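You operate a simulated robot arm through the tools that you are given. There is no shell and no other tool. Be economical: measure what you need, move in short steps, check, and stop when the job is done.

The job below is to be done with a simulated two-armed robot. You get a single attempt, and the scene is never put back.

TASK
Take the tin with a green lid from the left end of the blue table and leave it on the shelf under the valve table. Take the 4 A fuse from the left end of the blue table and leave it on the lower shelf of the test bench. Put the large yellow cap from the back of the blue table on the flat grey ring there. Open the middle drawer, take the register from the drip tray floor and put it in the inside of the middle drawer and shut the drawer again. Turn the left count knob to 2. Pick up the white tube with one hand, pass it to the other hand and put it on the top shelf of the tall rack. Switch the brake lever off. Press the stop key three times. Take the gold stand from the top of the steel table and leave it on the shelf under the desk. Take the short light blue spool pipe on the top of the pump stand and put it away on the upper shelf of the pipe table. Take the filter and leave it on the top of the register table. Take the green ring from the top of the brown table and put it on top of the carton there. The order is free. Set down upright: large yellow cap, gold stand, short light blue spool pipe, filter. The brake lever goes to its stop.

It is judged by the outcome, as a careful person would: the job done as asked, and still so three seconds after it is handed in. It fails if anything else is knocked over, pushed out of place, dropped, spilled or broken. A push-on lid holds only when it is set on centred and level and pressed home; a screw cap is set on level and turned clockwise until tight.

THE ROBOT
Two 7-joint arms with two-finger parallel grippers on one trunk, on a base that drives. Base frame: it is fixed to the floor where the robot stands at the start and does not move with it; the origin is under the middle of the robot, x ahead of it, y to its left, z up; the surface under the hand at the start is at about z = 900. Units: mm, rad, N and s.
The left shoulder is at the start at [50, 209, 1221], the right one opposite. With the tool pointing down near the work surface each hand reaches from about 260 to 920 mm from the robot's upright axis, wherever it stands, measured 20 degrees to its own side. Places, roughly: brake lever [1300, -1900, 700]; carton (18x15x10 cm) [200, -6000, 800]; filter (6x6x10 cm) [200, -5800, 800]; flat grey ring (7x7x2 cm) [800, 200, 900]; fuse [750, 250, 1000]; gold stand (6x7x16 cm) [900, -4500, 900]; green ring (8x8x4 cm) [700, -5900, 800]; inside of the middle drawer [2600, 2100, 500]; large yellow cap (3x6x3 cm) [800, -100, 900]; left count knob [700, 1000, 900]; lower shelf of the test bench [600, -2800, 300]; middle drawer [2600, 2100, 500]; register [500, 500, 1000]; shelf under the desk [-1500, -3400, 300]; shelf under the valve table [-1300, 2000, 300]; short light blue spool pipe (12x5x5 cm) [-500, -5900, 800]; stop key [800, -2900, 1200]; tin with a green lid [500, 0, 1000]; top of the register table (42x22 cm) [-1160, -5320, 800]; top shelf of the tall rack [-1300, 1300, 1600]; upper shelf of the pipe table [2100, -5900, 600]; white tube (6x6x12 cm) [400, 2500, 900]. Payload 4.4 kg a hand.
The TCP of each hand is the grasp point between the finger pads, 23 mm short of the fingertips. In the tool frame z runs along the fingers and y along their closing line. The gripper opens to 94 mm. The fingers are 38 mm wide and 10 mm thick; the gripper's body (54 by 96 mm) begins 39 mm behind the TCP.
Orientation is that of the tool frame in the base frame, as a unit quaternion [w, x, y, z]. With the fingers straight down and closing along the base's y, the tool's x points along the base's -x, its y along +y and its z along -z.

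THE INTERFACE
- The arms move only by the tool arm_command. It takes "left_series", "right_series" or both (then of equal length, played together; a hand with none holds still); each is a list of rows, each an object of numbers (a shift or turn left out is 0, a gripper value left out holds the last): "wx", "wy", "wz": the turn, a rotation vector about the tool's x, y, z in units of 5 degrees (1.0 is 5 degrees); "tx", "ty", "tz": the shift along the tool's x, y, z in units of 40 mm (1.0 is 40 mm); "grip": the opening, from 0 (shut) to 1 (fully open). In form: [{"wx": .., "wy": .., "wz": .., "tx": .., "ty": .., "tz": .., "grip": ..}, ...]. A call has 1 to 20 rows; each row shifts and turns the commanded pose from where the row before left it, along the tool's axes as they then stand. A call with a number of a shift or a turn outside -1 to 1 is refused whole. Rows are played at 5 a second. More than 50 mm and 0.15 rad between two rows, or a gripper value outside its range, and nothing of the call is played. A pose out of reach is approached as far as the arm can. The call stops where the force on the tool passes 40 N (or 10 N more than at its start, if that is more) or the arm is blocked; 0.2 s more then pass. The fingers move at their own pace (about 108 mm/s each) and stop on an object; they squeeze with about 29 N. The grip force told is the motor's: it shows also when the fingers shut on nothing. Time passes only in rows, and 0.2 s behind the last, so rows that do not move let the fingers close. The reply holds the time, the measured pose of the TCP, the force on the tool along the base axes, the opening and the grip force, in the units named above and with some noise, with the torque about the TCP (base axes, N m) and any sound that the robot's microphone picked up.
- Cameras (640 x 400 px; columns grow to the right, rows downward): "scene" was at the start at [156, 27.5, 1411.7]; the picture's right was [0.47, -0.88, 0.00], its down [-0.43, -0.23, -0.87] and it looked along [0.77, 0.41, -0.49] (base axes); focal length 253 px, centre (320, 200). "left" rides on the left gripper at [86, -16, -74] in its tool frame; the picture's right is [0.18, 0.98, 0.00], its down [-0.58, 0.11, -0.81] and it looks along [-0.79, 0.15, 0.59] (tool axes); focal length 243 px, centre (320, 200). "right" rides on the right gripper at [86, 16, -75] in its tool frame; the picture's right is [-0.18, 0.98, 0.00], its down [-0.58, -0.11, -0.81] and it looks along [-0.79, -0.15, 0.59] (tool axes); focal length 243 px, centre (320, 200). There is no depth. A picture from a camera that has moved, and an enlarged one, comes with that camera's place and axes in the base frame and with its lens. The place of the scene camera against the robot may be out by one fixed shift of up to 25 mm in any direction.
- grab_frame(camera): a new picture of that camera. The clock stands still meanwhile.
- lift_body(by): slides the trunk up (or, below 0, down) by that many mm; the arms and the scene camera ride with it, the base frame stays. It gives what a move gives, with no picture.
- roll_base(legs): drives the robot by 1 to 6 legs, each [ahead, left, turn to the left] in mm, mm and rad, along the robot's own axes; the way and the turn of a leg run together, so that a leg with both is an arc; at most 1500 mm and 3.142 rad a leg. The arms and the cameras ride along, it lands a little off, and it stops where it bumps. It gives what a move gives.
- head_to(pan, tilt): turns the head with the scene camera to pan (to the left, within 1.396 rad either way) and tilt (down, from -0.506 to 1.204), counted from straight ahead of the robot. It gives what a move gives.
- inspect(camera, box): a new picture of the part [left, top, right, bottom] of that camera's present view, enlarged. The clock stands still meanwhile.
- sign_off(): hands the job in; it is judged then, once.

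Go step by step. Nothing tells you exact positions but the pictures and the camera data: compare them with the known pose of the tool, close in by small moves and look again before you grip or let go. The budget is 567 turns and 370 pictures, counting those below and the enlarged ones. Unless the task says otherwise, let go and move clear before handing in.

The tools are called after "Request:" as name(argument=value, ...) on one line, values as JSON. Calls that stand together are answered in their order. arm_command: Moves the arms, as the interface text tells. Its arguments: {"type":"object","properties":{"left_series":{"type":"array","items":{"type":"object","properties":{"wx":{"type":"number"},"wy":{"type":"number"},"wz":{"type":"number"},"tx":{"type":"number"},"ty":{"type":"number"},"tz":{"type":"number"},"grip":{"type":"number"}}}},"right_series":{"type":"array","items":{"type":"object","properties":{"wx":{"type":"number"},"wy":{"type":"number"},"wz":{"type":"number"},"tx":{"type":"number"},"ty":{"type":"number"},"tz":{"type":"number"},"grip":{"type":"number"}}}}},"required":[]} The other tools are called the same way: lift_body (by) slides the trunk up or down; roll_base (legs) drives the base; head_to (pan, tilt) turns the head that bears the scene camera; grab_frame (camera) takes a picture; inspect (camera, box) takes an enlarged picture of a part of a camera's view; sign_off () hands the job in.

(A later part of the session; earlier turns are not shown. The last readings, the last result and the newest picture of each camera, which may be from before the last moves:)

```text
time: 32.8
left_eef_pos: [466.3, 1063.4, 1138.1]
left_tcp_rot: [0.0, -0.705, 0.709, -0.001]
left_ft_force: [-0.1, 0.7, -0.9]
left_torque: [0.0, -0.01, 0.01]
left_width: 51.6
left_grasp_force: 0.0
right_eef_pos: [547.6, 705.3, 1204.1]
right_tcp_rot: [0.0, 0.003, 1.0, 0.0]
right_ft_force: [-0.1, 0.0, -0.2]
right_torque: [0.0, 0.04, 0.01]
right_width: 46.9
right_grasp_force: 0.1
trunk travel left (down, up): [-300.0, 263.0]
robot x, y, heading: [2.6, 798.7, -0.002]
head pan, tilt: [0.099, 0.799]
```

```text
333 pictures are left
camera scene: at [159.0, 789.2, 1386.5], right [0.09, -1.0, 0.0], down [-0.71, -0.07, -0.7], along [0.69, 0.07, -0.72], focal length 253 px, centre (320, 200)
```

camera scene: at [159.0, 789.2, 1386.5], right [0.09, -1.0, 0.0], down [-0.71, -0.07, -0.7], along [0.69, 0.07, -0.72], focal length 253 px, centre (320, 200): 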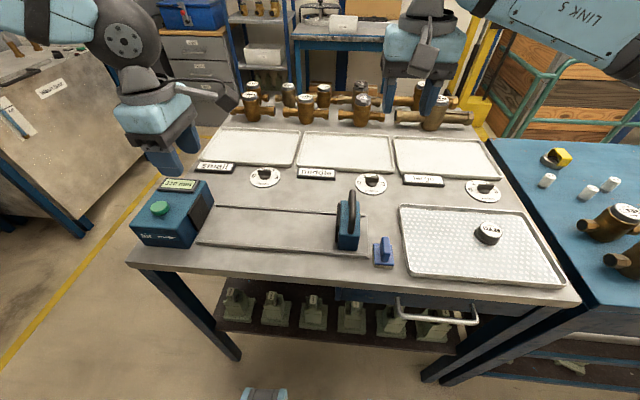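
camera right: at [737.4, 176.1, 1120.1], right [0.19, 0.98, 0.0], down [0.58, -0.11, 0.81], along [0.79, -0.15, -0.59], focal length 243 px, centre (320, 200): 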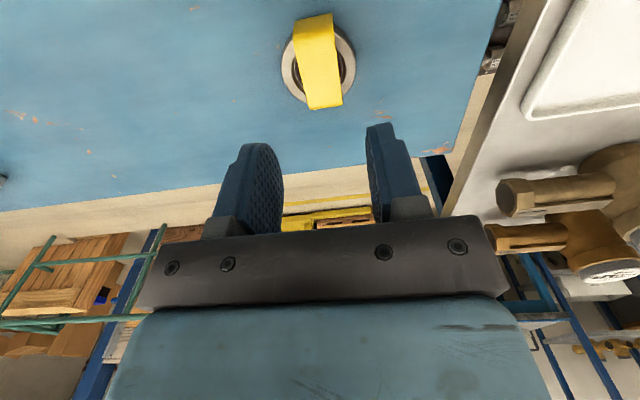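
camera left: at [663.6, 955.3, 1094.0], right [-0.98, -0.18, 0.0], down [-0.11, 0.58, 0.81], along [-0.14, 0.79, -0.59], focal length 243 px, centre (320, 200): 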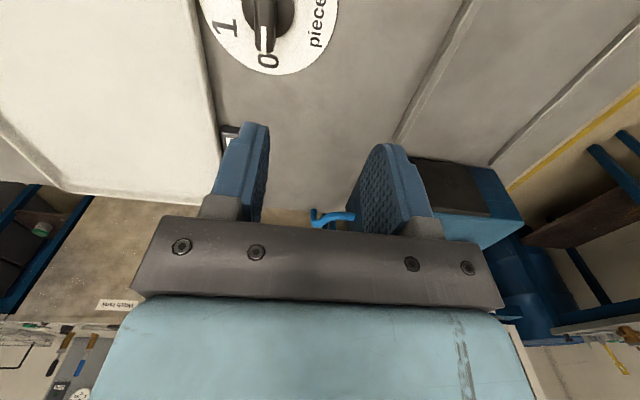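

Request:
roll_base(legs=[[0, 120, 0]])

Request:
arm_command(left_series=[{"ty": -0.7, "tx": 0.7}, {"ty": -0.7, "tx": 0.7}, {"ty": -0.7, "tx": 0.7}, {"ty": -0.7, "tx": 0.7}, {"ty": -0.7, "tx": 0.7}, {"ty": -0.7, "tx": 0.7}, {"ty": -0.7}, {"ty": -0.7}])

```text
time: 34.5
left_eef_pos: [468.2, 1181.1, 1138.4]
left_tcp_rot: [0.0, -0.705, 0.709, 0.0]
left_ft_force: [-0.1, -0.1, 0.4]
left_torque: [0.04, 0.01, 0.02]
left_width: 51.6
left_grasp_force: 0.0
right_eef_pos: [546.8, 824.3, 1204.5]
right_tcp_rot: [0.001, 0.004, 1.0, 0.001]
right_ft_force: [-0.5, 0.6, 0.6]
right_torque: [-0.01, -0.04, 0.0]
right_width: 46.9
right_grasp_force: 0.0
trunk travel left (down, up): [-300.0, 263.0]
robot x, y, heading: [2.0, 913.2, -0.011]
head pan, tilt: [0.099, 0.799]
```

```text
time: 36.3
left_eef_pos: [632.0, 1096.3, 1149.2]
left_tcp_rot: [-0.001, -0.704, 0.71, -0.001]
left_ft_force: [-0.3, 0.2, 0.6]
left_torque: [0.03, 0.02, 0.0]
left_width: 51.7
left_grasp_force: 0.0
left hand out of reach, approached as far as the arm can: row 5, 6, 7, 8
right_eef_pos: [547.2, 824.5, 1205.5]
right_tcp_rot: [0.001, 0.004, 1.0, 0.0]
right_ft_force: [0.8, 0.9, 0.7]
right_torque: [0.01, 0.0, -0.04]
right_width: 47.1
right_grasp_force: 0.1
trunk travel left (down, up): [-300.0, 263.0]
robot x, y, heading: [0.5, 914.6, -0.006]
head pan, tilt: [0.099, 0.799]
```

Possibly the right arm is in the way; I'll pull the right hand back and outward, then retry.

Request:
arm_command(right_series=[{"ty": -1}, {"ty": -1}, {"ty": -1}, {"ty": -1}, {"ty": -1}, {"ty": -1}, {"tx": 0.8}, {"tx": 0.8}])

Request:
arm_command(left_series=[{"ty": -0.3, "tx": 0.7}, {"ty": -0.3, "tx": 0.7}, {"ty": -0.3, "tx": 0.7}, {"ty": -0.3}])

```text
time: 38.1
left_eef_pos: [630.4, 1096.1, 1150.4]
left_tcp_rot: [0.0, -0.705, 0.709, -0.001]
left_ft_force: [0.0, -0.2, 0.1]
left_torque: [0.01, 0.0, 0.02]
left_width: 51.7
left_grasp_force: 0.1
right_eef_pos: [480.7, 583.5, 1203.3]
right_tcp_rot: [0.001, 0.003, 1.0, 0.001]
right_ft_force: [0.1, 0.7, 0.9]
right_torque: [0.02, -0.04, 0.02]
right_width: 47.1
right_grasp_force: 0.0
trunk travel left (down, up): [-300.0, 263.0]
robot x, y, heading: [3.5, 914.9, -0.005]
head pan, tilt: [0.099, 0.799]
```

```text
time: 39.1
left_eef_pos: [632.5, 1097.2, 1154.6]
left_tcp_rot: [0.0, -0.704, 0.71, -0.001]
left_ft_force: [0.2, -0.3, -0.5]
left_torque: [-0.01, 0.0, 0.02]
left_width: 51.8
left_grasp_force: 0.0
left hand out of reach, approached as far as the arm can: row 1, 2, 3, 4
right_eef_pos: [483.4, 585.6, 1203.7]
right_tcp_rot: [0.0, 0.003, 1.0, 0.0]
right_ft_force: [0.2, -0.8, -0.1]
right_torque: [0.03, -0.01, 0.01]
right_width: 47.1
right_grasp_force: 0.0
trunk travel left (down, up): [-300.0, 263.0]
robot x, y, heading: [4.1, 914.4, -0.009]
head pan, tilt: [0.099, 0.799]
```

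Request:
arm_command(left_series=[{"wz": 1}, {"wz": 1}, {"wz": 1}, {"wz": 1}, {"wz": 1}, {"wz": 1}, {"wz": 1}, {"wz": 1}, {"wz": 1}, {"wz": 1}, {"wz": 1}, {"wz": 1}, {"wz": 1}, {"wz": 1}, {"wz": 1}, {"wz": 1}, {"wz": 1}, {"wz": 1}])

Request:
arm_command(left_series=[{"tx": -0.5, "ty": -1}, {"tx": -0.5, "ty": -1}, {"tx": -0.5}])

Request:
arm_command(left_series=[{"wz": 1}, {"wz": 1}, {"wz": 1}, {"wz": 1}, {"wz": 1}, {"wz": 1}, {"wz": 1}, {"wz": 1}, {"wz": 1}, {"wz": 1}, {"wz": 1}, {"wz": 1}, {"wz": 1}, {"wz": 1}, {"wz": 1}, {"wz": 1}, {"wz": 1}, {"wz": 1}])

Request:
arm_command(left_series=[{"ty": 0.8}, {"ty": 0.8}])

```text
time: 42.9
left_eef_pos: [633.2, 1096.8, 1155.4]
left_tcp_rot: [0.001, 0.004, 1.0, -0.001]
left_ft_force: [-0.1, -0.7, -0.4]
left_torque: [-0.01, 0.02, 0.02]
left_width: 51.6
left_grasp_force: 0.0
right_eef_pos: [482.8, 584.8, 1203.1]
right_tcp_rot: [0.0, 0.003, 1.0, 0.0]
right_ft_force: [0.7, 0.8, 0.0]
right_torque: [0.0, 0.01, 0.01]
right_width: 46.8
right_grasp_force: 0.1
trunk travel left (down, up): [-300.0, 263.0]
robot x, y, heading: [-0.1, 918.7, -0.007]
head pan, tilt: [0.099, 0.799]
```

```text
time: 43.7
left_eef_pos: [633.0, 1097.1, 1165.2]
left_tcp_rot: [0.0, 0.004, 1.0, -0.002]
left_ft_force: [0.2, -0.1, -1.4]
left_torque: [-0.01, -0.02, 0.04]
left_width: 51.5
left_grasp_force: 0.1
left hand out of reach, approached as far as the arm can: row 1, 2, 3
right_eef_pos: [483.0, 585.1, 1203.6]
right_tcp_rot: [0.0, 0.003, 1.0, 0.0]
right_ft_force: [-0.4, -0.1, 0.6]
right_torque: [0.01, 0.01, -0.01]
right_width: 47.1
right_grasp_force: 0.0
trunk travel left (down, up): [-300.0, 263.0]
robot x, y, heading: [3.5, 916.7, -0.013]
head pan, tilt: [0.099, 0.799]
```

```text
time: 47.5
left_eef_pos: [632.5, 1097.9, 1164.8]
left_tcp_rot: [-0.001, 0.711, 0.703, 0.001]
left_ft_force: [0.1, 0.5, -0.5]
left_torque: [-0.03, 0.01, -0.02]
left_width: 51.9
left_grasp_force: 0.1
right_eef_pos: [484.1, 583.9, 1203.0]
right_tcp_rot: [-0.001, 0.004, 1.0, 0.0]
right_ft_force: [0.9, 0.3, -0.3]
right_torque: [0.0, 0.01, 0.0]
right_width: 46.9
right_grasp_force: 0.1
trunk travel left (down, up): [-300.0, 263.0]
robot x, y, heading: [-0.7, 915.5, -0.008]
head pan, tilt: [0.099, 0.799]
```

```text
time: 48.1
left_eef_pos: [668.5, 1126.9, 1166.4]
left_tcp_rot: [0.001, 0.71, 0.704, 0.0]
left_ft_force: [0.2, 0.4, -0.7]
left_torque: [0.0, 0.0, 0.0]
left_width: 51.5
left_grasp_force: 0.0
left hand out of reach, approached as far as the arm can: row 1, 2
right_eef_pos: [482.2, 585.0, 1203.7]
right_tcp_rot: [0.0, 0.004, 1.0, 0.0]
right_ft_force: [-0.5, 1.1, 0.5]
right_torque: [-0.05, -0.02, 0.01]
right_width: 47.0
right_grasp_force: 0.1
trunk travel left (down, up): [-300.0, 263.0]
robot x, y, heading: [-1.5, 915.1, -0.006]
head pan, tilt: [0.099, 0.799]
```

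The limit doesn't depend on yaw; the left elbow posture is the issue. Try tucking the hand inward and re-extending.

Request:
arm_command(left_series=[{"ty": -0.95}, {"ty": -0.95}, {"ty": -0.95}, {"ty": -0.95}, {"ty": -0.95}, {"ty": -0.95}, {"tx": -0.9}, {"tx": -0.9}, {"tx": -0.9}, {"tx": -0.9}, {"tx": -0.9}, {"tx": -0.9}])

Request:
arm_command(left_series=[{"ty": 0.95}, {"ty": 0.95}, {"ty": 0.95}, {"ty": 0.95}, {"ty": 0.95}, {"ty": 0.95}])

Request:
grab_frame(camera="scene")

```text
time: 50.7
left_eef_pos: [436.6, 1016.6, 1170.9]
left_tcp_rot: [0.0, 0.71, 0.704, 0.0]
left_ft_force: [-0.3, -0.4, -0.2]
left_torque: [0.01, -0.01, 0.04]
left_width: 51.7
left_grasp_force: 0.1
left hand out of reach, approached as far as the arm can: row 10, 11, 12
right_eef_pos: [483.3, 584.8, 1203.3]
right_tcp_rot: [0.0, 0.004, 1.0, 0.0]
right_ft_force: [0.1, -0.7, 0.4]
right_torque: [0.0, 0.02, 0.04]
right_width: 47.2
right_grasp_force: 0.1
trunk travel left (down, up): [-300.0, 263.0]
robot x, y, heading: [5.0, 917.4, -0.009]
head pan, tilt: [0.099, 0.799]
```

```text
time: 52.1
left_eef_pos: [617.9, 1085.1, 1179.4]
left_tcp_rot: [0.001, 0.71, 0.704, -0.001]
left_ft_force: [-0.6, 1.1, 0.2]
left_torque: [0.01, 0.01, -0.02]
left_width: 51.7
left_grasp_force: 0.1
left hand out of reach, approached as far as the arm can: row 1, 2, 3, 4, 5, 6
right_eef_pos: [482.4, 584.9, 1204.3]
right_tcp_rot: [0.0, 0.004, 1.0, 0.0]
right_ft_force: [-1.2, 0.6, -0.4]
right_torque: [-0.02, 0.03, -0.03]
right_width: 47.0
right_grasp_force: 0.1
trunk travel left (down, up): [-300.0, 263.0]
robot x, y, heading: [2.9, 914.2, -0.004]
head pan, tilt: [0.099, 0.799]
```

```text
332 pictures are left
camera scene: at [159.7, 907.6, 1386.5], right [0.09, -1.0, 0.0], down [-0.71, -0.07, -0.7], along [0.69, 0.06, -0.72], focal length 253 px, centre (320, 200)
```

scene: 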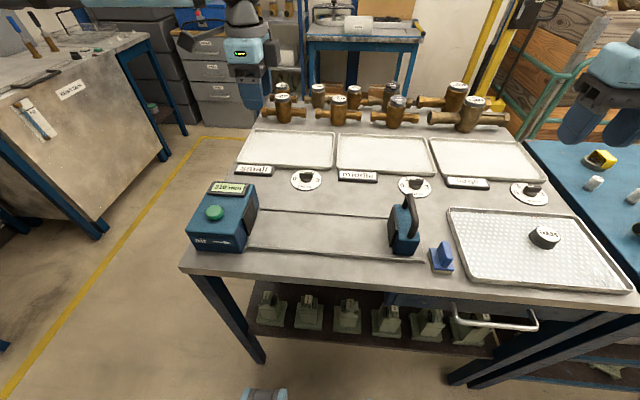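

The left arm can't go inward of roughly a 20° line; I'll keep targets further to its own side. Drive right 270 and yaw the hand to +90°.

Request:
arm_command(left_series=[{"ty": -0.9}, {"ty": -0.9}, {"wz": -1}, {"wz": -1}, {"wz": -1}, {"wz": -1}, {"wz": -1}, {"wz": -1}, {"wz": -1}, {"wz": -1}, {"wz": -1}, {"wz": -1}, {"wz": -1}, {"wz": -1}, {"wz": -1}, {"wz": -1}, {"wz": -1}, {"wz": -1}, {"wz": -1}, {"wz": -1}])

Request:
arm_command(left_series=[{"wz": -1}, {"wz": -1}, {"wz": -1}, {"wz": -1}, {"wz": -1}, {"wz": -1}, {"wz": -1}, {"wz": -1}, {"wz": -1}, {"wz": -1}, {"wz": -1}, {"wz": -1}, {"wz": -1}, {"wz": -1}, {"wz": -1}, {"wz": -1}, {"wz": -1}, {"wz": -1}])

Request:
roll_base(legs=[[0, -270, 0]])

```text
time: 56.3
left_eef_pos: [547.7, 1084.4, 1178.2]
left_tcp_rot: [0.0, 0.002, 1.0, 0.0]
left_ft_force: [-0.8, -0.4, 0.0]
left_torque: [0.03, -0.02, -0.01]
left_width: 51.6
left_grasp_force: 0.1
right_eef_pos: [482.6, 584.6, 1202.8]
right_tcp_rot: [0.0, 0.004, 1.0, 0.001]
right_ft_force: [0.2, -0.1, 0.9]
right_torque: [0.04, 0.01, 0.06]
right_width: 47.2
right_grasp_force: 0.1
trunk travel left (down, up): [-300.0, 263.0]
robot x, y, heading: [0.3, 915.7, -0.001]
head pan, tilt: [0.099, 0.799]
```

```text
time: 60.1
left_eef_pos: [547.0, 1084.2, 1178.4]
left_tcp_rot: [-0.001, -0.705, 0.709, 0.0]
left_ft_force: [1.1, -0.5, 0.4]
left_torque: [0.01, 0.0, -0.01]
left_width: 51.5
left_grasp_force: 0.1
right_eef_pos: [483.7, 583.7, 1203.7]
right_tcp_rot: [0.0, 0.004, 1.0, 0.0]
right_ft_force: [-0.5, 0.5, -0.6]
right_torque: [-0.06, 0.01, -0.01]
right_width: 47.0
right_grasp_force: 0.1
trunk travel left (down, up): [-300.0, 263.0]
robot x, y, heading: [5.0, 914.2, -0.011]
head pan, tilt: [0.099, 0.799]
```

```text
time: 63.1
left_eef_pos: [547.2, 813.8, 1178.0]
left_tcp_rot: [0.0, -0.705, 0.709, -0.001]
left_ft_force: [0.3, 0.2, -1.0]
left_torque: [-0.02, 0.01, -0.01]
left_width: 51.7
left_grasp_force: 0.0
right_eef_pos: [482.2, 313.1, 1205.2]
right_tcp_rot: [0.0, 0.004, 1.0, 0.0]
right_ft_force: [0.1, -0.4, -0.7]
right_torque: [-0.03, 0.0, 0.01]
right_width: 46.6
right_grasp_force: 0.0
trunk travel left (down, up): [-300.0, 263.0]
robot x, y, heading: [-1.7, 641.3, -0.007]
head pan, tilt: [0.099, 0.799]
```

Request:
arm_command(left_series=[{"tx": -0.95}, {"tx": -0.95}, {"tx": -0.95}, {"tx": -0.95, "tz": 0.3}, {"tx": -0.95, "tz": 0.3}, {"ty": -0.85, "tz": 0.6}, {"ty": -0.85, "tz": 0.6}, {"ty": -0.85, "tz": 0.6}, {"ty": -0.85, "tz": 0.6}])

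Request:
grab_frame(camera="left")

```text
time: 65.1
left_eef_pos: [683.7, 1000.2, 1053.8]
left_tcp_rot: [0.0, -0.705, 0.71, 0.001]
left_ft_force: [0.5, 0.4, 1.1]
left_torque: [-0.02, 0.03, -0.01]
left_width: 51.9
left_grasp_force: 0.1
right_eef_pos: [484.8, 312.8, 1202.9]
right_tcp_rot: [-0.001, 0.003, 1.0, 0.0]
right_ft_force: [0.3, -0.2, -0.8]
right_torque: [0.02, 0.01, -0.02]
right_width: 46.8
right_grasp_force: 0.1
trunk travel left (down, up): [-300.0, 263.0]
robot x, y, heading: [1.4, 644.1, -0.003]
head pan, tilt: [0.099, 0.799]
```

```text
331 pictures are left
camera left: at [700.3, 912.4, 1129.8], right [-0.98, -0.18, 0.0], down [-0.1, 0.58, 0.81], along [-0.15, 0.79, -0.59], focal length 243 px, centre (320, 200)
```

left: 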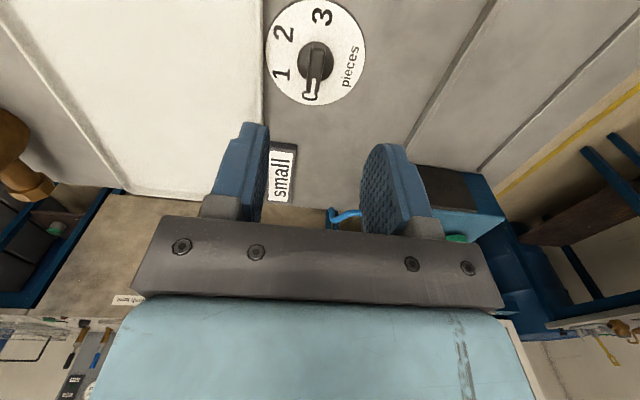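

Now aligned over the knob. Descend over the bar.

Request:
arm_command(left_series=[{"tz": 0.9, "tx": -0.1, "ty": -0.02}, {"tz": 0.9}, {"tz": 0.5}])

Request:
grab_frame(camera="left")

Request:
head_to(pan=0.5, tilt=0.7)

Request:
grab_frame(camera="scene")

```text
time: 65.9
left_eef_pos: [684.3, 1004.8, 965.4]
left_tcp_rot: [0.001, -0.705, 0.709, 0.0]
left_ft_force: [-0.1, 0.5, -0.8]
left_torque: [-0.02, 0.01, 0.01]
left_width: 51.8
left_grasp_force: 0.1
right_eef_pos: [482.4, 313.1, 1203.6]
right_tcp_rot: [0.0, 0.002, 1.0, 0.0]
right_ft_force: [0.1, 0.7, -0.2]
right_torque: [0.0, -0.02, 0.0]
right_width: 47.2
right_grasp_force: 0.0
trunk travel left (down, up): [-300.0, 263.0]
robot x, y, heading: [0.1, 643.9, -0.004]
head pan, tilt: [0.099, 0.799]
```

```text
330 pictures are left
camera left: at [700.5, 917.2, 1041.0], right [-0.98, -0.18, 0.0], down [-0.11, 0.58, 0.81], along [-0.14, 0.79, -0.59], focal length 243 px, centre (320, 200)
```

left: 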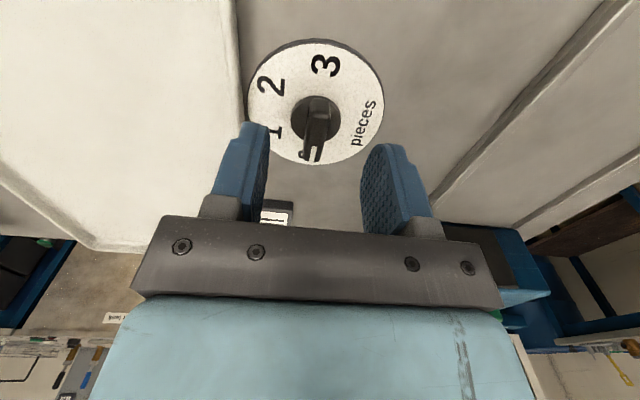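

```text
time: 66.8
left_eef_pos: [683.4, 1003.8, 965.5]
left_tcp_rot: [0.0, -0.705, 0.709, 0.0]
left_ft_force: [-0.9, 0.4, -0.4]
left_torque: [0.0, 0.01, 0.0]
left_width: 51.9
left_grasp_force: 0.1
right_eef_pos: [482.2, 313.1, 1204.1]
right_tcp_rot: [0.0, 0.002, 1.0, 0.0]
right_ft_force: [0.3, 0.6, -0.1]
right_torque: [0.01, 0.01, 0.0]
right_width: 47.0
right_grasp_force: 0.0
trunk travel left (down, up): [-300.0, 263.0]
robot x, y, heading: [2.3, 640.1, -0.004]
head pan, tilt: [0.499, 0.7]
```

```text
329 pictures are left
camera scene: at [152.3, 667.7, 1394.8], right [0.47, -0.88, 0.0], down [-0.57, -0.31, -0.76], along [0.67, 0.36, -0.64], focal length 253 px, centre (320, 200)
```

scene: 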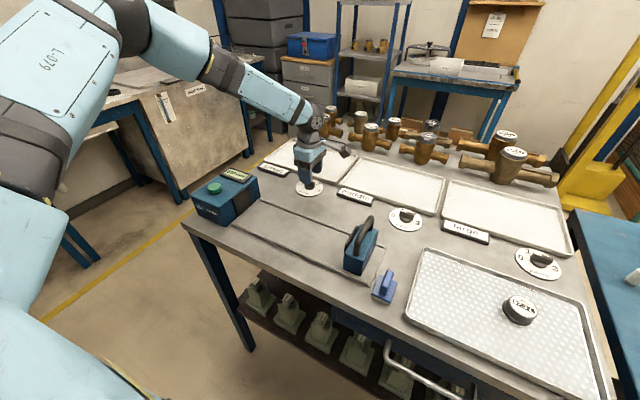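

Request:
arm_command(left_series=[{"tz": 0.3, "ty": -0.06, "tx": -0.05}, {"tz": 0.3}, {"grip": 0}, {}, {}])

Request:
grab_frame(camera="left")

Request:
inspect(camera="scene", box=[270, 130, 370, 210])

```text
time: 68.0
left_eef_pos: [684.5, 1010.0, 947.1]
left_tcp_rot: [0.003, -0.705, 0.71, -0.005]
left_ft_force: [12.1, -1.0, -10.6]
left_torque: [0.62, -0.35, -0.01]
left_width: 12.1
left_grasp_force: 45.1
left hand out of reach, approached as far as the arm can: row 2
right_eef_pos: [484.9, 312.6, 1203.4]
right_tcp_rot: [-0.001, 0.003, 1.0, 0.0]
right_ft_force: [-0.4, -0.6, -1.0]
right_torque: [0.02, -0.02, 0.01]
right_width: 47.1
right_grasp_force: 0.1
trunk travel left (down, up): [-300.0, 263.0]
robot x, y, heading: [2.2, 643.4, -0.006]
head pan, tilt: [0.499, 0.7]
stopped in row 5 (left hand): the force on the tool passed its limit at 41 N (the readings are from after the stop); the commanded pose is now the measured one
```

```text
328 pictures are left
camera left: at [700.7, 922.9, 1023.3], right [-0.98, -0.18, -0.01], down [-0.11, 0.58, 0.8], along [-0.14, 0.79, -0.59], focal length 243 px, centre (320, 200)
```

left: 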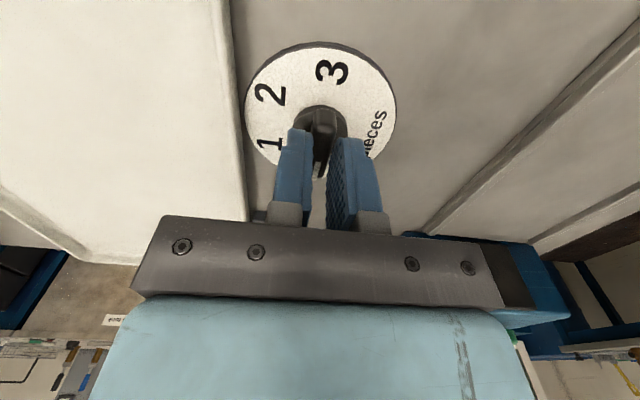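

```text
5.00 times, centred on (320, 170) of scene
camera zoom: at [155.4, 668.3, 1394.1], right [0.47, -0.88, 0.0], down [-0.57, -0.31, -0.76], along [0.67, 0.36, -0.65], focal length 1265 px, centre (320, 350)
```

zoom: 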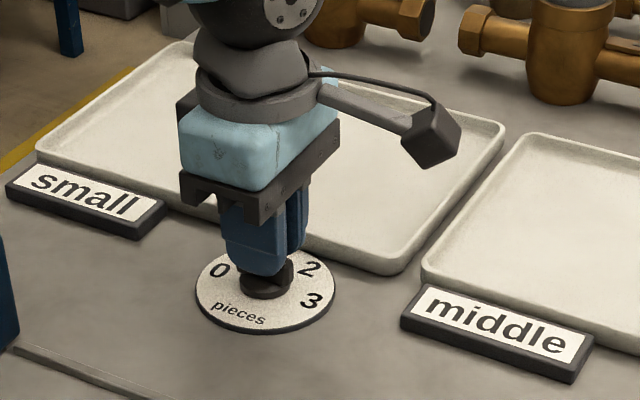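

Gripped but near the reach limit; open, lower the trunk and realign.

Request:
arm_command(left_series=[{"grip": 0.5}, {}, {"tz": -0.8}, {"tz": -0.8}])

Request:
lift_body(by=-60)

Request:
grab_frame(camera="left")

```text
time: 69.0
left_eef_pos: [681.0, 1010.3, 1013.9]
left_tcp_rot: [0.004, -0.705, 0.709, -0.004]
left_ft_force: [1.0, -0.2, -0.3]
left_torque: [-0.02, -0.01, 0.0]
left_width: 46.9
left_grasp_force: 0.1
right_eef_pos: [481.8, 311.6, 1204.3]
right_tcp_rot: [0.0, 0.004, 1.0, 0.0]
right_ft_force: [-0.2, 0.3, -0.3]
right_torque: [-0.03, 0.02, 0.03]
right_width: 47.0
right_grasp_force: 0.0
trunk travel left (down, up): [-300.0, 263.0]
robot x, y, heading: [3.3, 641.5, -0.003]
head pan, tilt: [0.499, 0.7]
```

```text
time: 70.0
left_eef_pos: [681.6, 1009.4, 954.5]
left_tcp_rot: [0.004, -0.705, 0.709, -0.005]
left_ft_force: [0.3, -0.5, 1.0]
left_torque: [0.01, -0.03, 0.0]
left_width: 46.8
left_grasp_force: 0.0
right_eef_pos: [482.8, 312.6, 1144.4]
right_tcp_rot: [0.0, 0.003, 1.0, 0.0]
right_ft_force: [-0.3, -0.4, 0.1]
right_torque: [-0.01, -0.01, 0.03]
right_width: 47.0
right_grasp_force: 0.1
trunk travel left (down, up): [-240.0, 323.0]
robot x, y, heading: [5.7, 641.8, -0.005]
head pan, tilt: [0.499, 0.7]
```

```text
326 pictures are left
camera left: at [697.5, 922.3, 1029.3], right [-0.98, -0.18, -0.01], down [-0.12, 0.58, 0.8], along [-0.14, 0.79, -0.59], focal length 243 px, centre (320, 200)
```

left: 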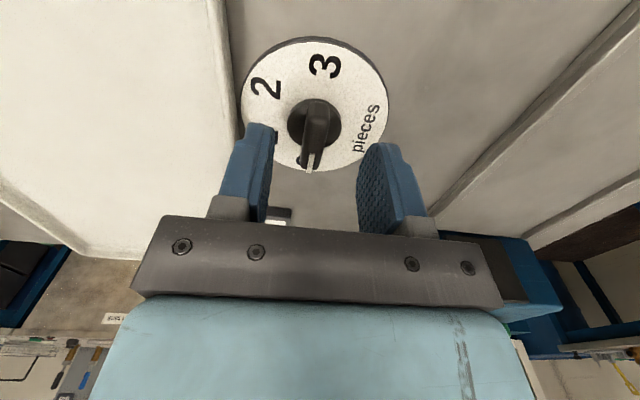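

Request:
arm_command(left_series=[{"tz": 0.2, "ty": -0.11, "tx": 0.08}, {"tz": 0.2}, {"grip": 0.1}, {}, {}])

Request:
grab_frame(camera="left")

```text
time: 71.2
left_eef_pos: [684.7, 1006.0, 938.0]
left_tcp_rot: [0.002, -0.705, 0.709, -0.004]
left_ft_force: [-11.2, -0.6, -0.2]
left_torque: [0.01, 0.83, 0.08]
left_width: 12.0
left_grasp_force: 44.6
right_eef_pos: [481.5, 312.7, 1144.5]
right_tcp_rot: [0.001, 0.003, 1.0, 0.0]
right_ft_force: [0.2, 0.6, 0.6]
right_torque: [0.02, 0.03, 0.01]
right_width: 46.9
right_grasp_force: 0.1
trunk travel left (down, up): [-240.0, 323.0]
robot x, y, heading: [3.5, 643.5, -0.005]
head pan, tilt: [0.499, 0.7]
```

```text
325 pictures are left
camera left: at [700.9, 919.2, 1013.0], right [-0.98, -0.18, -0.01], down [-0.11, 0.58, 0.8], along [-0.14, 0.79, -0.59], focal length 243 px, centre (320, 200)
```

left: 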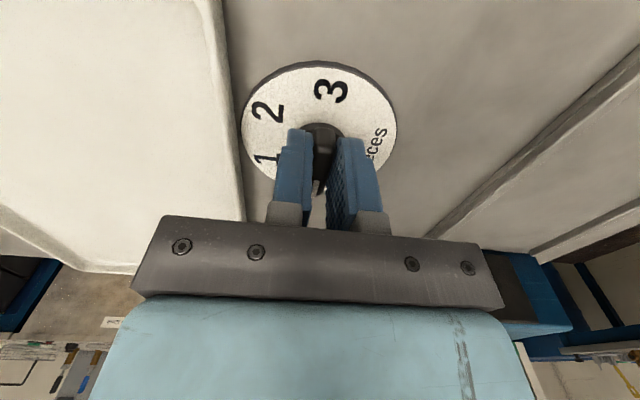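

Gripped. Turn clockwise in steps.

Request:
arm_command(left_series=[{"wz": 1}, {"wz": 1}, {"wz": 1}, {"wz": 1}, {"wz": 1}, {"wz": 1}, {"wz": 1}, {"wz": 1}, {"wz": 1}, {"wz": 1}, {"wz": 1}, {"wz": 1}])

Request:
arm_command(left_series=[{"wz": 1}, {"wz": 1}, {"wz": 1}, {"wz": 1}, {"wz": 1}, {"wz": 1}, {"wz": 1}, {"wz": 1}, {"wz": 1}, {"wz": 1}, {"wz": 1}])

Request:
grab_frame(camera="left")

```text
time: 72.6
left_eef_pos: [682.4, 1007.2, 937.0]
left_tcp_rot: [0.002, -0.499, 0.867, -0.001]
left_ft_force: [-9.2, 1.4, 5.3]
left_torque: [0.47, 0.52, 0.03]
left_width: 11.8
left_grasp_force: 45.6
right_eef_pos: [481.2, 313.3, 1146.3]
right_tcp_rot: [0.001, 0.003, 1.0, 0.0]
right_ft_force: [0.3, -0.8, -0.3]
right_torque: [0.01, 0.0, -0.04]
right_width: 46.9
right_grasp_force: 0.1
trunk travel left (down, up): [-240.0, 323.0]
robot x, y, heading: [1.4, 645.8, -0.0]
head pan, tilt: [0.499, 0.7]
stopped in row 7 (left hand): the force on the tool passed its limit at 41 N (the readings are from after the stop); the commanded pose is now the measured one
```

```text
time: 74.5
left_eef_pos: [681.0, 1008.4, 937.7]
left_tcp_rot: [0.002, -0.164, 0.986, 0.001]
left_ft_force: [-14.2, 6.4, 11.1]
left_torque: [0.14, 0.26, 0.06]
left_width: 12.0
left_grasp_force: 44.8
right_eef_pos: [480.6, 313.8, 1144.0]
right_tcp_rot: [0.002, 0.002, 1.0, 0.001]
right_ft_force: [0.4, 0.6, 0.0]
right_torque: [0.02, 0.01, -0.01]
right_width: 46.9
right_grasp_force: 0.2
trunk travel left (down, up): [-240.0, 323.0]
robot x, y, heading: [2.7, 643.6, -0.001]
head pan, tilt: [0.499, 0.7]
stopped in row 9 (left hand): the force on the tool passed its limit at 41 N (the readings are from after the stop); the commanded pose is now the measured one
```

```text
324 pictures are left
camera left: at [604.4, 965.5, 1012.2], right [-0.49, 0.87, 0.0], down [0.51, 0.29, 0.81], along [0.7, 0.4, -0.59], focal length 243 px, centre (320, 200)
```

left: 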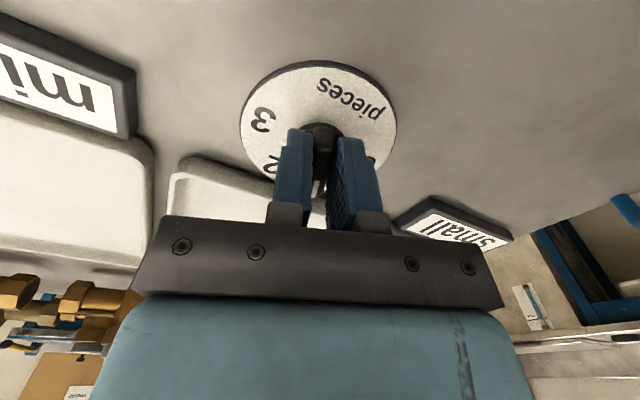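

Request:
arm_command(left_series=[{"grip": 0.5}, {}, {"tz": -1}])

Request:
grab_frame(camera="left")

```text
time: 75.3
left_eef_pos: [682.9, 1009.8, 976.3]
left_tcp_rot: [0.002, -0.165, 0.986, 0.001]
left_ft_force: [-0.5, -0.7, 0.3]
left_torque: [0.01, -0.02, -0.02]
left_width: 46.8
left_grasp_force: 0.1
right_eef_pos: [481.8, 313.2, 1144.3]
right_tcp_rot: [0.0, 0.003, 1.0, 0.002]
right_ft_force: [-1.0, 0.3, -0.4]
right_torque: [0.0, -0.03, 0.01]
right_width: 47.0
right_grasp_force: 0.1
trunk travel left (down, up): [-240.0, 323.0]
robot x, y, heading: [4.4, 647.2, -0.001]
head pan, tilt: [0.499, 0.7]
```

```text
323 pictures are left
camera left: at [606.8, 965.5, 1051.0], right [-0.49, 0.87, 0.0], down [0.51, 0.29, 0.81], along [0.7, 0.4, -0.59], focal length 243 px, centre (320, 200)
```

left: 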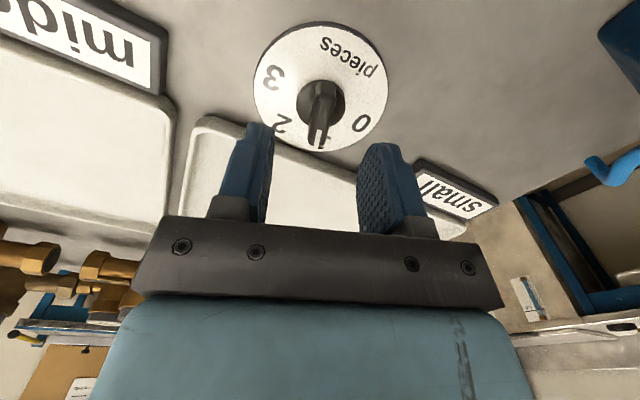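

Request:
arm_command(left_series=[{"tz": 0.5, "ty": -0.05, "tx": 0.02}, {"tz": 0.5}, {"grip": 0.1}, {}, {}])

Request:
arm_command(left_series=[{"wz": 1}, {"wz": 1}, {"wz": 1}, {"wz": 1}, {"wz": 1}, {"wz": 1}, {"wz": 1}, {"wz": 1}, {"wz": 1}])

Request:
grab_frame(camera="left")

```text
time: 76.5
left_eef_pos: [681.9, 1009.7, 937.2]
left_tcp_rot: [0.003, -0.166, 0.986, 0.0]
left_ft_force: [-1.7, 11.1, 14.1]
left_torque: [0.2, 0.23, 0.01]
left_width: 14.7
left_grasp_force: 5.0
right_eef_pos: [481.2, 314.3, 1144.8]
right_tcp_rot: [0.0, 0.004, 1.0, 0.0]
right_ft_force: [-0.1, 0.3, -0.9]
right_torque: [-0.04, -0.02, -0.01]
right_width: 47.0
right_grasp_force: 0.2
trunk travel left (down, up): [-240.0, 323.0]
robot x, y, heading: [4.5, 642.9, -0.002]
head pan, tilt: [0.499, 0.7]
```

```text
time: 77.9
left_eef_pos: [682.1, 1012.8, 935.9]
left_tcp_rot: [0.002, 0.075, 0.997, 0.003]
left_ft_force: [-3.9, 9.2, 8.2]
left_torque: [0.04, 0.31, 0.04]
left_width: 12.9
left_grasp_force: 5.2
right_eef_pos: [482.7, 314.7, 1143.4]
right_tcp_rot: [0.001, 0.001, 1.0, 0.001]
right_ft_force: [0.0, 0.8, -0.4]
right_torque: [0.01, 0.01, 0.02]
right_width: 46.8
right_grasp_force: 0.0
trunk travel left (down, up): [-240.0, 323.0]
robot x, y, heading: [-1.9, 645.2, -0.0]
head pan, tilt: [0.499, 0.7]
stopped in row 6 (left hand): the force on the tool passed its limit at 41 N (the readings are from after the stop); the commanded pose is now the measured one
```

```text
322 pictures are left
camera left: at [594.9, 1007.4, 1011.6], right [-0.04, 1.0, 0.0], down [0.59, 0.02, 0.81], along [0.81, 0.03, -0.59], focal length 243 px, centre (320, 200)
```

left: 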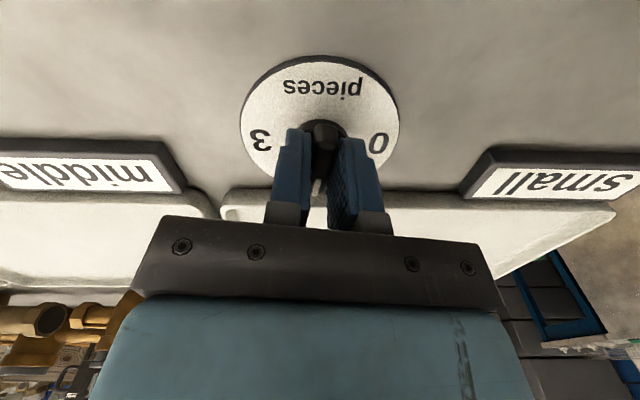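

Request:
arm_command(left_series=[{"wz": 1, "ty": 0.03}, {"wz": 1}, {"wz": 1}, {"wz": 1}, {"wz": 0.6}])

Request:
grab_frame(camera="left")

```text
time: 79.1
left_eef_pos: [683.1, 1011.7, 936.2]
left_tcp_rot: [0.004, 0.274, 0.962, 0.002]
left_ft_force: [1.8, 18.0, 14.3]
left_torque: [0.27, 0.32, 0.05]
left_width: 12.7
left_grasp_force: 4.0
right_eef_pos: [481.8, 315.2, 1145.0]
right_tcp_rot: [0.001, 0.002, 1.0, 0.0]
right_ft_force: [-0.1, 0.2, 0.2]
right_torque: [-0.01, 0.01, -0.03]
right_width: 46.9
right_grasp_force: 0.1
trunk travel left (down, up): [-240.0, 323.0]
robot x, y, heading: [1.4, 642.3, 0.001]
head pan, tilt: [0.499, 0.7]
```

```text
321 pictures are left
camera left: at [601.3, 1043.2, 1011.5], right [0.36, 0.93, 0.0], down [0.55, -0.22, 0.81], along [0.76, -0.29, -0.59], focal length 243 px, centre (320, 200)
```

left: 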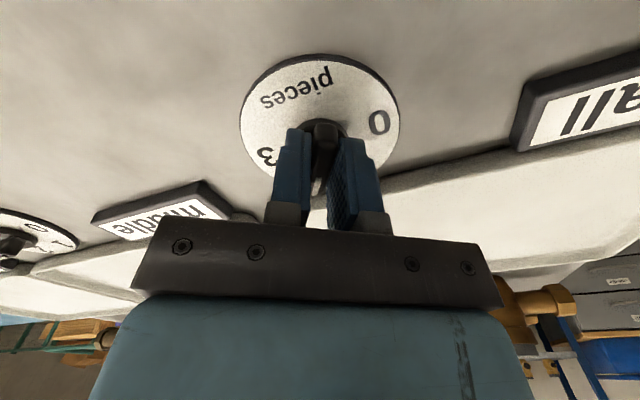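

Release and verify the pointer.

Request:
arm_command(left_series=[{"grip": 0.5}, {}, {"tz": -1}, {"tz": -1}])

Request:
inspect(camera="left", box=[240, 0, 400, 120])

```text
time: 80.1
left_eef_pos: [683.5, 1010.9, 1016.5]
left_tcp_rot: [0.002, 0.274, 0.962, 0.003]
left_ft_force: [-0.3, 0.0, -0.4]
left_torque: [0.01, -0.01, 0.02]
left_width: 47.1
left_grasp_force: 0.1
right_eef_pos: [483.1, 314.0, 1143.8]
right_tcp_rot: [0.0, 0.002, 1.0, 0.0]
right_ft_force: [-0.1, -0.4, 0.6]
right_torque: [0.04, -0.03, 0.0]
right_width: 47.0
right_grasp_force: 0.1
trunk travel left (down, up): [-240.0, 323.0]
robot x, y, heading: [2.1, 646.9, 0.001]
head pan, tilt: [0.499, 0.7]
```

```text
3.33 times, centred on (320, 60) of left
camera zoom: at [602.6, 1042.3, 1090.7], right [0.36, 0.93, 0.0], down [0.55, -0.22, 0.81], along [0.75, -0.29, -0.59], focal length 809 px, centre (320, 667)
```

zoom: 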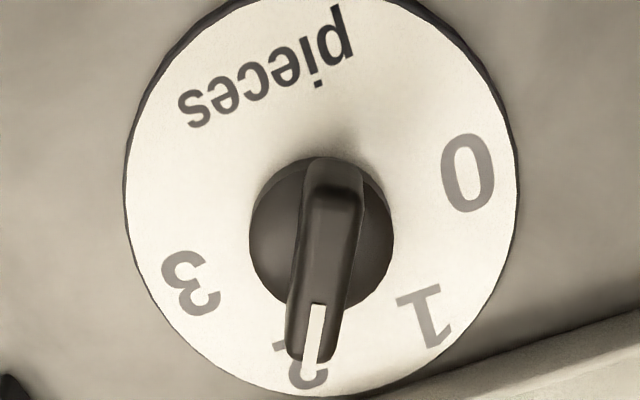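

Knob is on 2. Now raise the left hand, unwind yaw, and drive right toward register and tin.

Request:
arm_command(left_series=[{"tz": -1}, {"tz": -1}, {"tz": -1}, {"tz": -0.5, "wz": -1}, {"wz": -1}, {"wz": -1}, {"wz": -1}, {"wz": -1}, {"wz": -1}, {"wz": -0.4, "grip": 0.8}])

Request:
roll_base(legs=[[0, -430, 0]])

Request:
head_to(pan=0.1, tilt=0.85)

Request:
grab_frame(camera="scene")

```text
time: 82.3
left_eef_pos: [682.7, 1010.3, 1155.9]
left_tcp_rot: [0.003, -0.002, 1.0, 0.0]
left_ft_force: [0.4, 0.7, -0.5]
left_torque: [0.03, 0.03, -0.01]
left_width: 75.2
left_grasp_force: 0.0
right_eef_pos: [481.9, 313.3, 1143.6]
right_tcp_rot: [0.0, 0.001, 1.0, 0.0]
right_ft_force: [-0.2, -0.7, 0.8]
right_torque: [-0.04, -0.01, 0.01]
right_width: 46.9
right_grasp_force: 0.0
trunk travel left (down, up): [-240.0, 323.0]
robot x, y, heading: [-0.9, 644.2, -0.003]
head pan, tilt: [0.499, 0.7]
```

```text
time: 86.6
left_eef_pos: [680.6, 579.2, 1154.8]
left_tcp_rot: [0.003, -0.004, 1.0, 0.001]
left_ft_force: [0.1, -0.3, 0.0]
left_torque: [0.01, -0.04, -0.03]
left_width: 75.3
left_grasp_force: 0.1
right_eef_pos: [483.8, -116.9, 1144.1]
right_tcp_rot: [0.0, 0.001, 1.0, 0.0]
right_ft_force: [-1.0, -0.4, 0.3]
right_torque: [0.03, -0.01, 0.02]
right_width: 46.9
right_grasp_force: 0.1
trunk travel left (down, up): [-240.0, 323.0]
robot x, y, heading: [1.7, 208.7, 0.001]
head pan, tilt: [0.499, 0.7]
```

```text
time: 87.5
left_eef_pos: [681.5, 579.6, 1153.9]
left_tcp_rot: [0.003, -0.003, 1.0, 0.001]
left_ft_force: [0.6, 0.2, 0.1]
left_torque: [0.01, 0.01, 0.0]
left_width: 75.2
left_grasp_force: 0.0
right_eef_pos: [483.6, -117.6, 1144.3]
right_tcp_rot: [0.0, 0.001, 1.0, 0.0]
right_ft_force: [0.1, 0.8, -0.2]
right_torque: [0.03, 0.03, -0.02]
right_width: 47.0
right_grasp_force: 0.1
trunk travel left (down, up): [-240.0, 323.0]
robot x, y, heading: [4.3, 213.4, -0.002]
head pan, tilt: [0.099, 0.85]
```

```text
319 pictures are left
camera scene: at [154.8, 202.6, 1322.6], right [0.1, -0.99, 0.0], down [-0.75, -0.08, -0.66], along [0.66, 0.07, -0.75], focal length 253 px, centre (320, 200)
```

scene: 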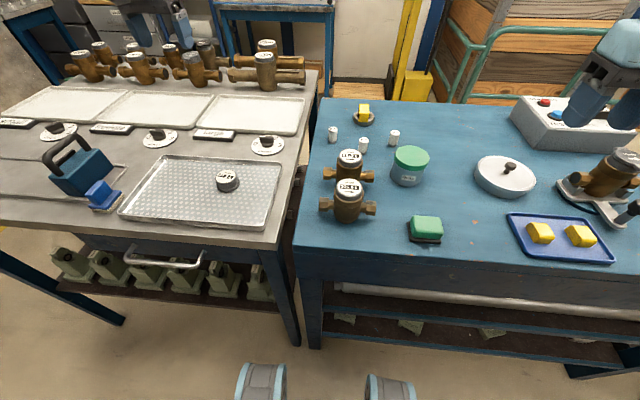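

Request:
arm_command(left_series=[{"tx": 0.9, "ty": -0.4, "tz": 0.2}, {"tx": 0.9, "ty": -0.4, "tz": 0.2}, {"tx": 0.9, "ty": -0.4, "tz": 0.2}, {"tx": 0.9, "ty": -0.4, "tz": 0.2}, {"tx": 0.9, "ty": -0.4, "tz": 0.5}, {"tx": 0.9, "ty": -0.4, "tz": 0.5}, {"tx": 0.9, "ty": -0.4, "tz": 0.5}])

Request:
grab_frame(camera="left")

```text
time: 89.1
left_eef_pos: [430.0, 467.7, 1060.1]
left_tcp_rot: [0.003, -0.005, 1.0, 0.0]
left_ft_force: [0.3, -0.4, 0.3]
left_torque: [-0.03, -0.02, -0.03]
left_width: 75.0
left_grasp_force: 0.0
right_eef_pos: [482.3, -119.1, 1143.7]
right_tcp_rot: [0.0, 0.001, 1.0, 0.001]
right_ft_force: [0.0, 0.2, -0.3]
right_torque: [0.02, 0.02, 0.02]
right_width: 46.9
right_grasp_force: 0.0
trunk travel left (down, up): [-240.0, 323.0]
robot x, y, heading: [-0.7, 210.1, 0.003]
head pan, tilt: [0.099, 0.85]
```

```text
318 pictures are left
camera left: at [344.0, 449.6, 1135.5], right [-0.19, 0.98, 0.0], down [0.58, 0.11, 0.81], along [0.79, 0.16, -0.59], focal length 243 px, centre (320, 200)
```

left: 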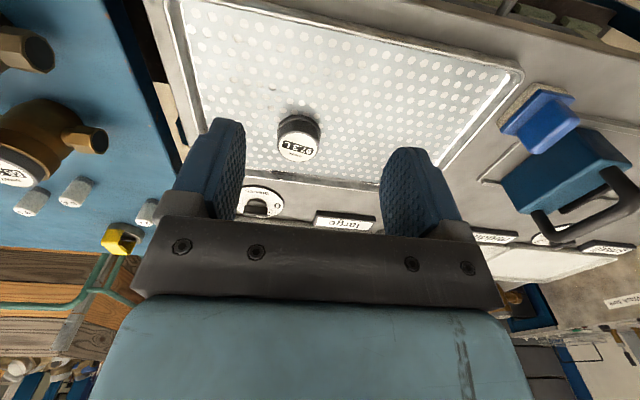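

Request:
arm_command(left_series=[{"tx": -0.75, "ty": -0.06, "tz": 0.7}, {"tx": -0.75, "ty": -0.06, "tz": 0.7}, {"tx": -0.75, "ty": -0.06, "tz": 0.7}])

Request:
grab_frame(camera="left")

```text
time: 89.9
left_eef_pos: [523.3, 460.5, 975.5]
left_tcp_rot: [0.002, -0.003, 1.0, 0.001]
left_ft_force: [0.3, 0.2, -0.3]
left_torque: [-0.03, 0.02, 0.04]
left_width: 75.0
left_grasp_force: 0.1
right_eef_pos: [484.9, -117.4, 1143.3]
right_tcp_rot: [-0.001, 0.0, 1.0, 0.001]
right_ft_force: [0.0, 0.3, -0.1]
right_torque: [-0.01, -0.01, -0.03]
right_width: 47.0
right_grasp_force: 0.2
trunk travel left (down, up): [-240.0, 323.0]
robot x, y, heading: [1.1, 209.7, 0.005]
head pan, tilt: [0.099, 0.85]
```

```text
317 pictures are left
camera left: at [437.4, 442.5, 1051.2], right [-0.19, 0.98, 0.0], down [0.58, 0.11, 0.81], along [0.79, 0.16, -0.59], focal length 243 px, centre (320, 200)
```

left: 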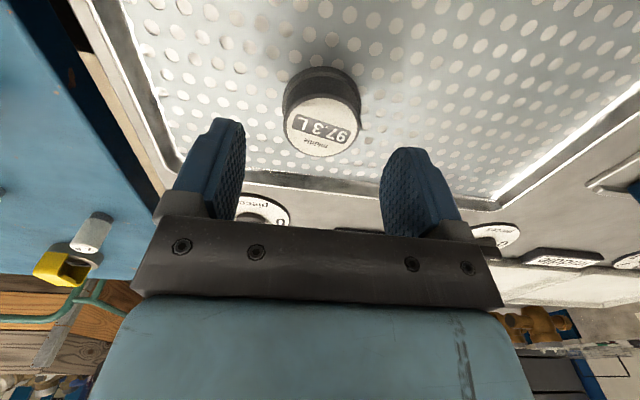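

Request:
arm_command(left_series=[{"tz": 0.6}, {"tz": 0.5}, {"grip": 0}, {}, {}])

Request:
arm_command(left_series=[{"tz": -1}, {"tz": -1}, {"tz": -1}, {"tz": -1}, {"tz": -1}])

Request:
grab_frame(camera="left")

```text
time: 91.1
left_eef_pos: [521.1, 459.2, 933.8]
left_tcp_rot: [0.003, -0.003, 1.0, 0.002]
left_ft_force: [0.6, -0.3, 0.6]
left_torque: [-0.01, -0.01, 0.02]
left_width: 48.4
left_grasp_force: 29.0
right_eef_pos: [482.8, -117.9, 1143.1]
right_tcp_rot: [-0.001, 0.0, 1.0, 0.0]
right_ft_force: [-0.1, -0.4, -0.6]
right_torque: [0.02, 0.01, 0.0]
right_width: 46.9
right_grasp_force: 0.0
trunk travel left (down, up): [-240.0, 323.0]
robot x, y, heading: [0.8, 207.9, 0.0]
head pan, tilt: [0.099, 0.85]
```

```text
time: 92.3
left_eef_pos: [520.4, 457.3, 1132.1]
left_tcp_rot: [0.003, -0.004, 1.0, 0.001]
left_ft_force: [0.5, -1.0, -0.4]
left_torque: [0.03, -0.02, -0.02]
left_width: 48.6
left_grasp_force: 29.8
right_eef_pos: [481.6, -117.2, 1143.6]
right_tcp_rot: [0.0, 0.002, 1.0, 0.001]
right_ft_force: [0.2, -0.8, 0.9]
right_torque: [0.01, 0.0, 0.01]
right_width: 47.0
right_grasp_force: 0.0
trunk travel left (down, up): [-240.0, 323.0]
robot x, y, heading: [-0.8, 213.8, 0.002]
head pan, tilt: [0.099, 0.85]
```

```text
316 pictures are left
camera left: at [434.4, 439.5, 1207.2], right [-0.19, 0.98, 0.0], down [0.58, 0.11, 0.81], along [0.79, 0.15, -0.59], focal length 243 px, centre (320, 200)
```

left: 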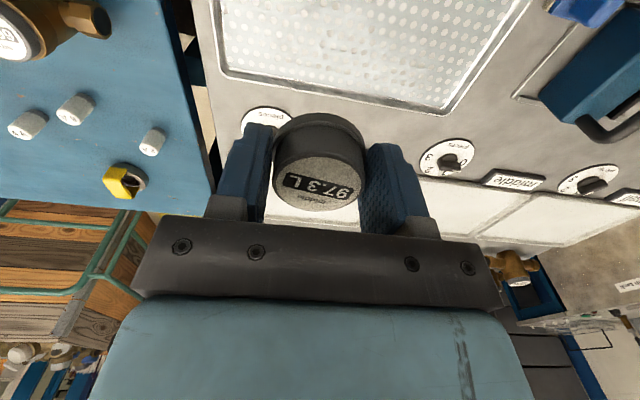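

Register held. Now look at the tin with the right hand.

Request:
arm_command(right_series=[{"ty": 0.9, "tz": 0.5, "grip": 1}, {"ty": 0.9, "tz": 0.5}, {"ty": 0.9, "tz": 0.5}, {"ty": 0.9, "tz": 0.5}, {"ty": 0.9, "tx": 0.5}])

Request:
grab_frame(camera="right")

Request:
inspect(camera="scene", box=[370, 120, 450, 200])

```text
time: 93.5
left_eef_pos: [520.6, 459.7, 1130.5]
left_tcp_rot: [0.003, -0.003, 1.0, 0.001]
left_ft_force: [0.3, -0.1, -0.7]
left_torque: [-0.01, 0.0, 0.0]
left_width: 48.4
left_grasp_force: 29.2
right_eef_pos: [465.4, 64.9, 1064.5]
right_tcp_rot: [0.0, 0.001, 1.0, 0.0]
right_ft_force: [-0.7, -0.6, 1.1]
right_torque: [0.01, -0.01, 0.04]
right_width: 94.0
right_grasp_force: 0.0
trunk travel left (down, up): [-240.0, 323.0]
robot x, y, heading: [3.7, 208.4, 0.001]
head pan, tilt: [0.099, 0.85]
```

```text
315 pictures are left
camera right: at [376.8, 79.1, 1140.7], right [0.19, 0.98, 0.0], down [0.58, -0.11, 0.81], along [0.79, -0.15, -0.59], focal length 243 px, centre (320, 200)
```

right: 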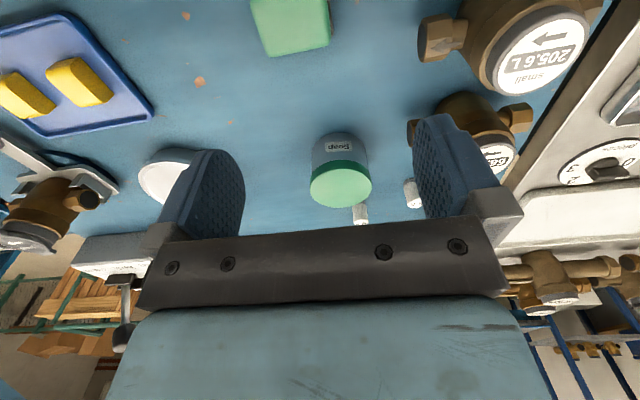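

```text
5.00 times, centred on (410, 160) of scene
camera zoom: at [154.5, 203.8, 1322.6], right [0.1, -0.99, 0.0], down [-0.75, -0.08, -0.66], along [0.66, 0.06, -0.75], focal length 1265 px, centre (-130, 400)
```

zoom: 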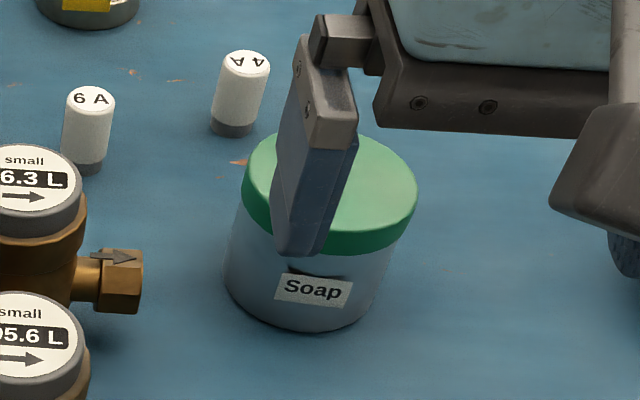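

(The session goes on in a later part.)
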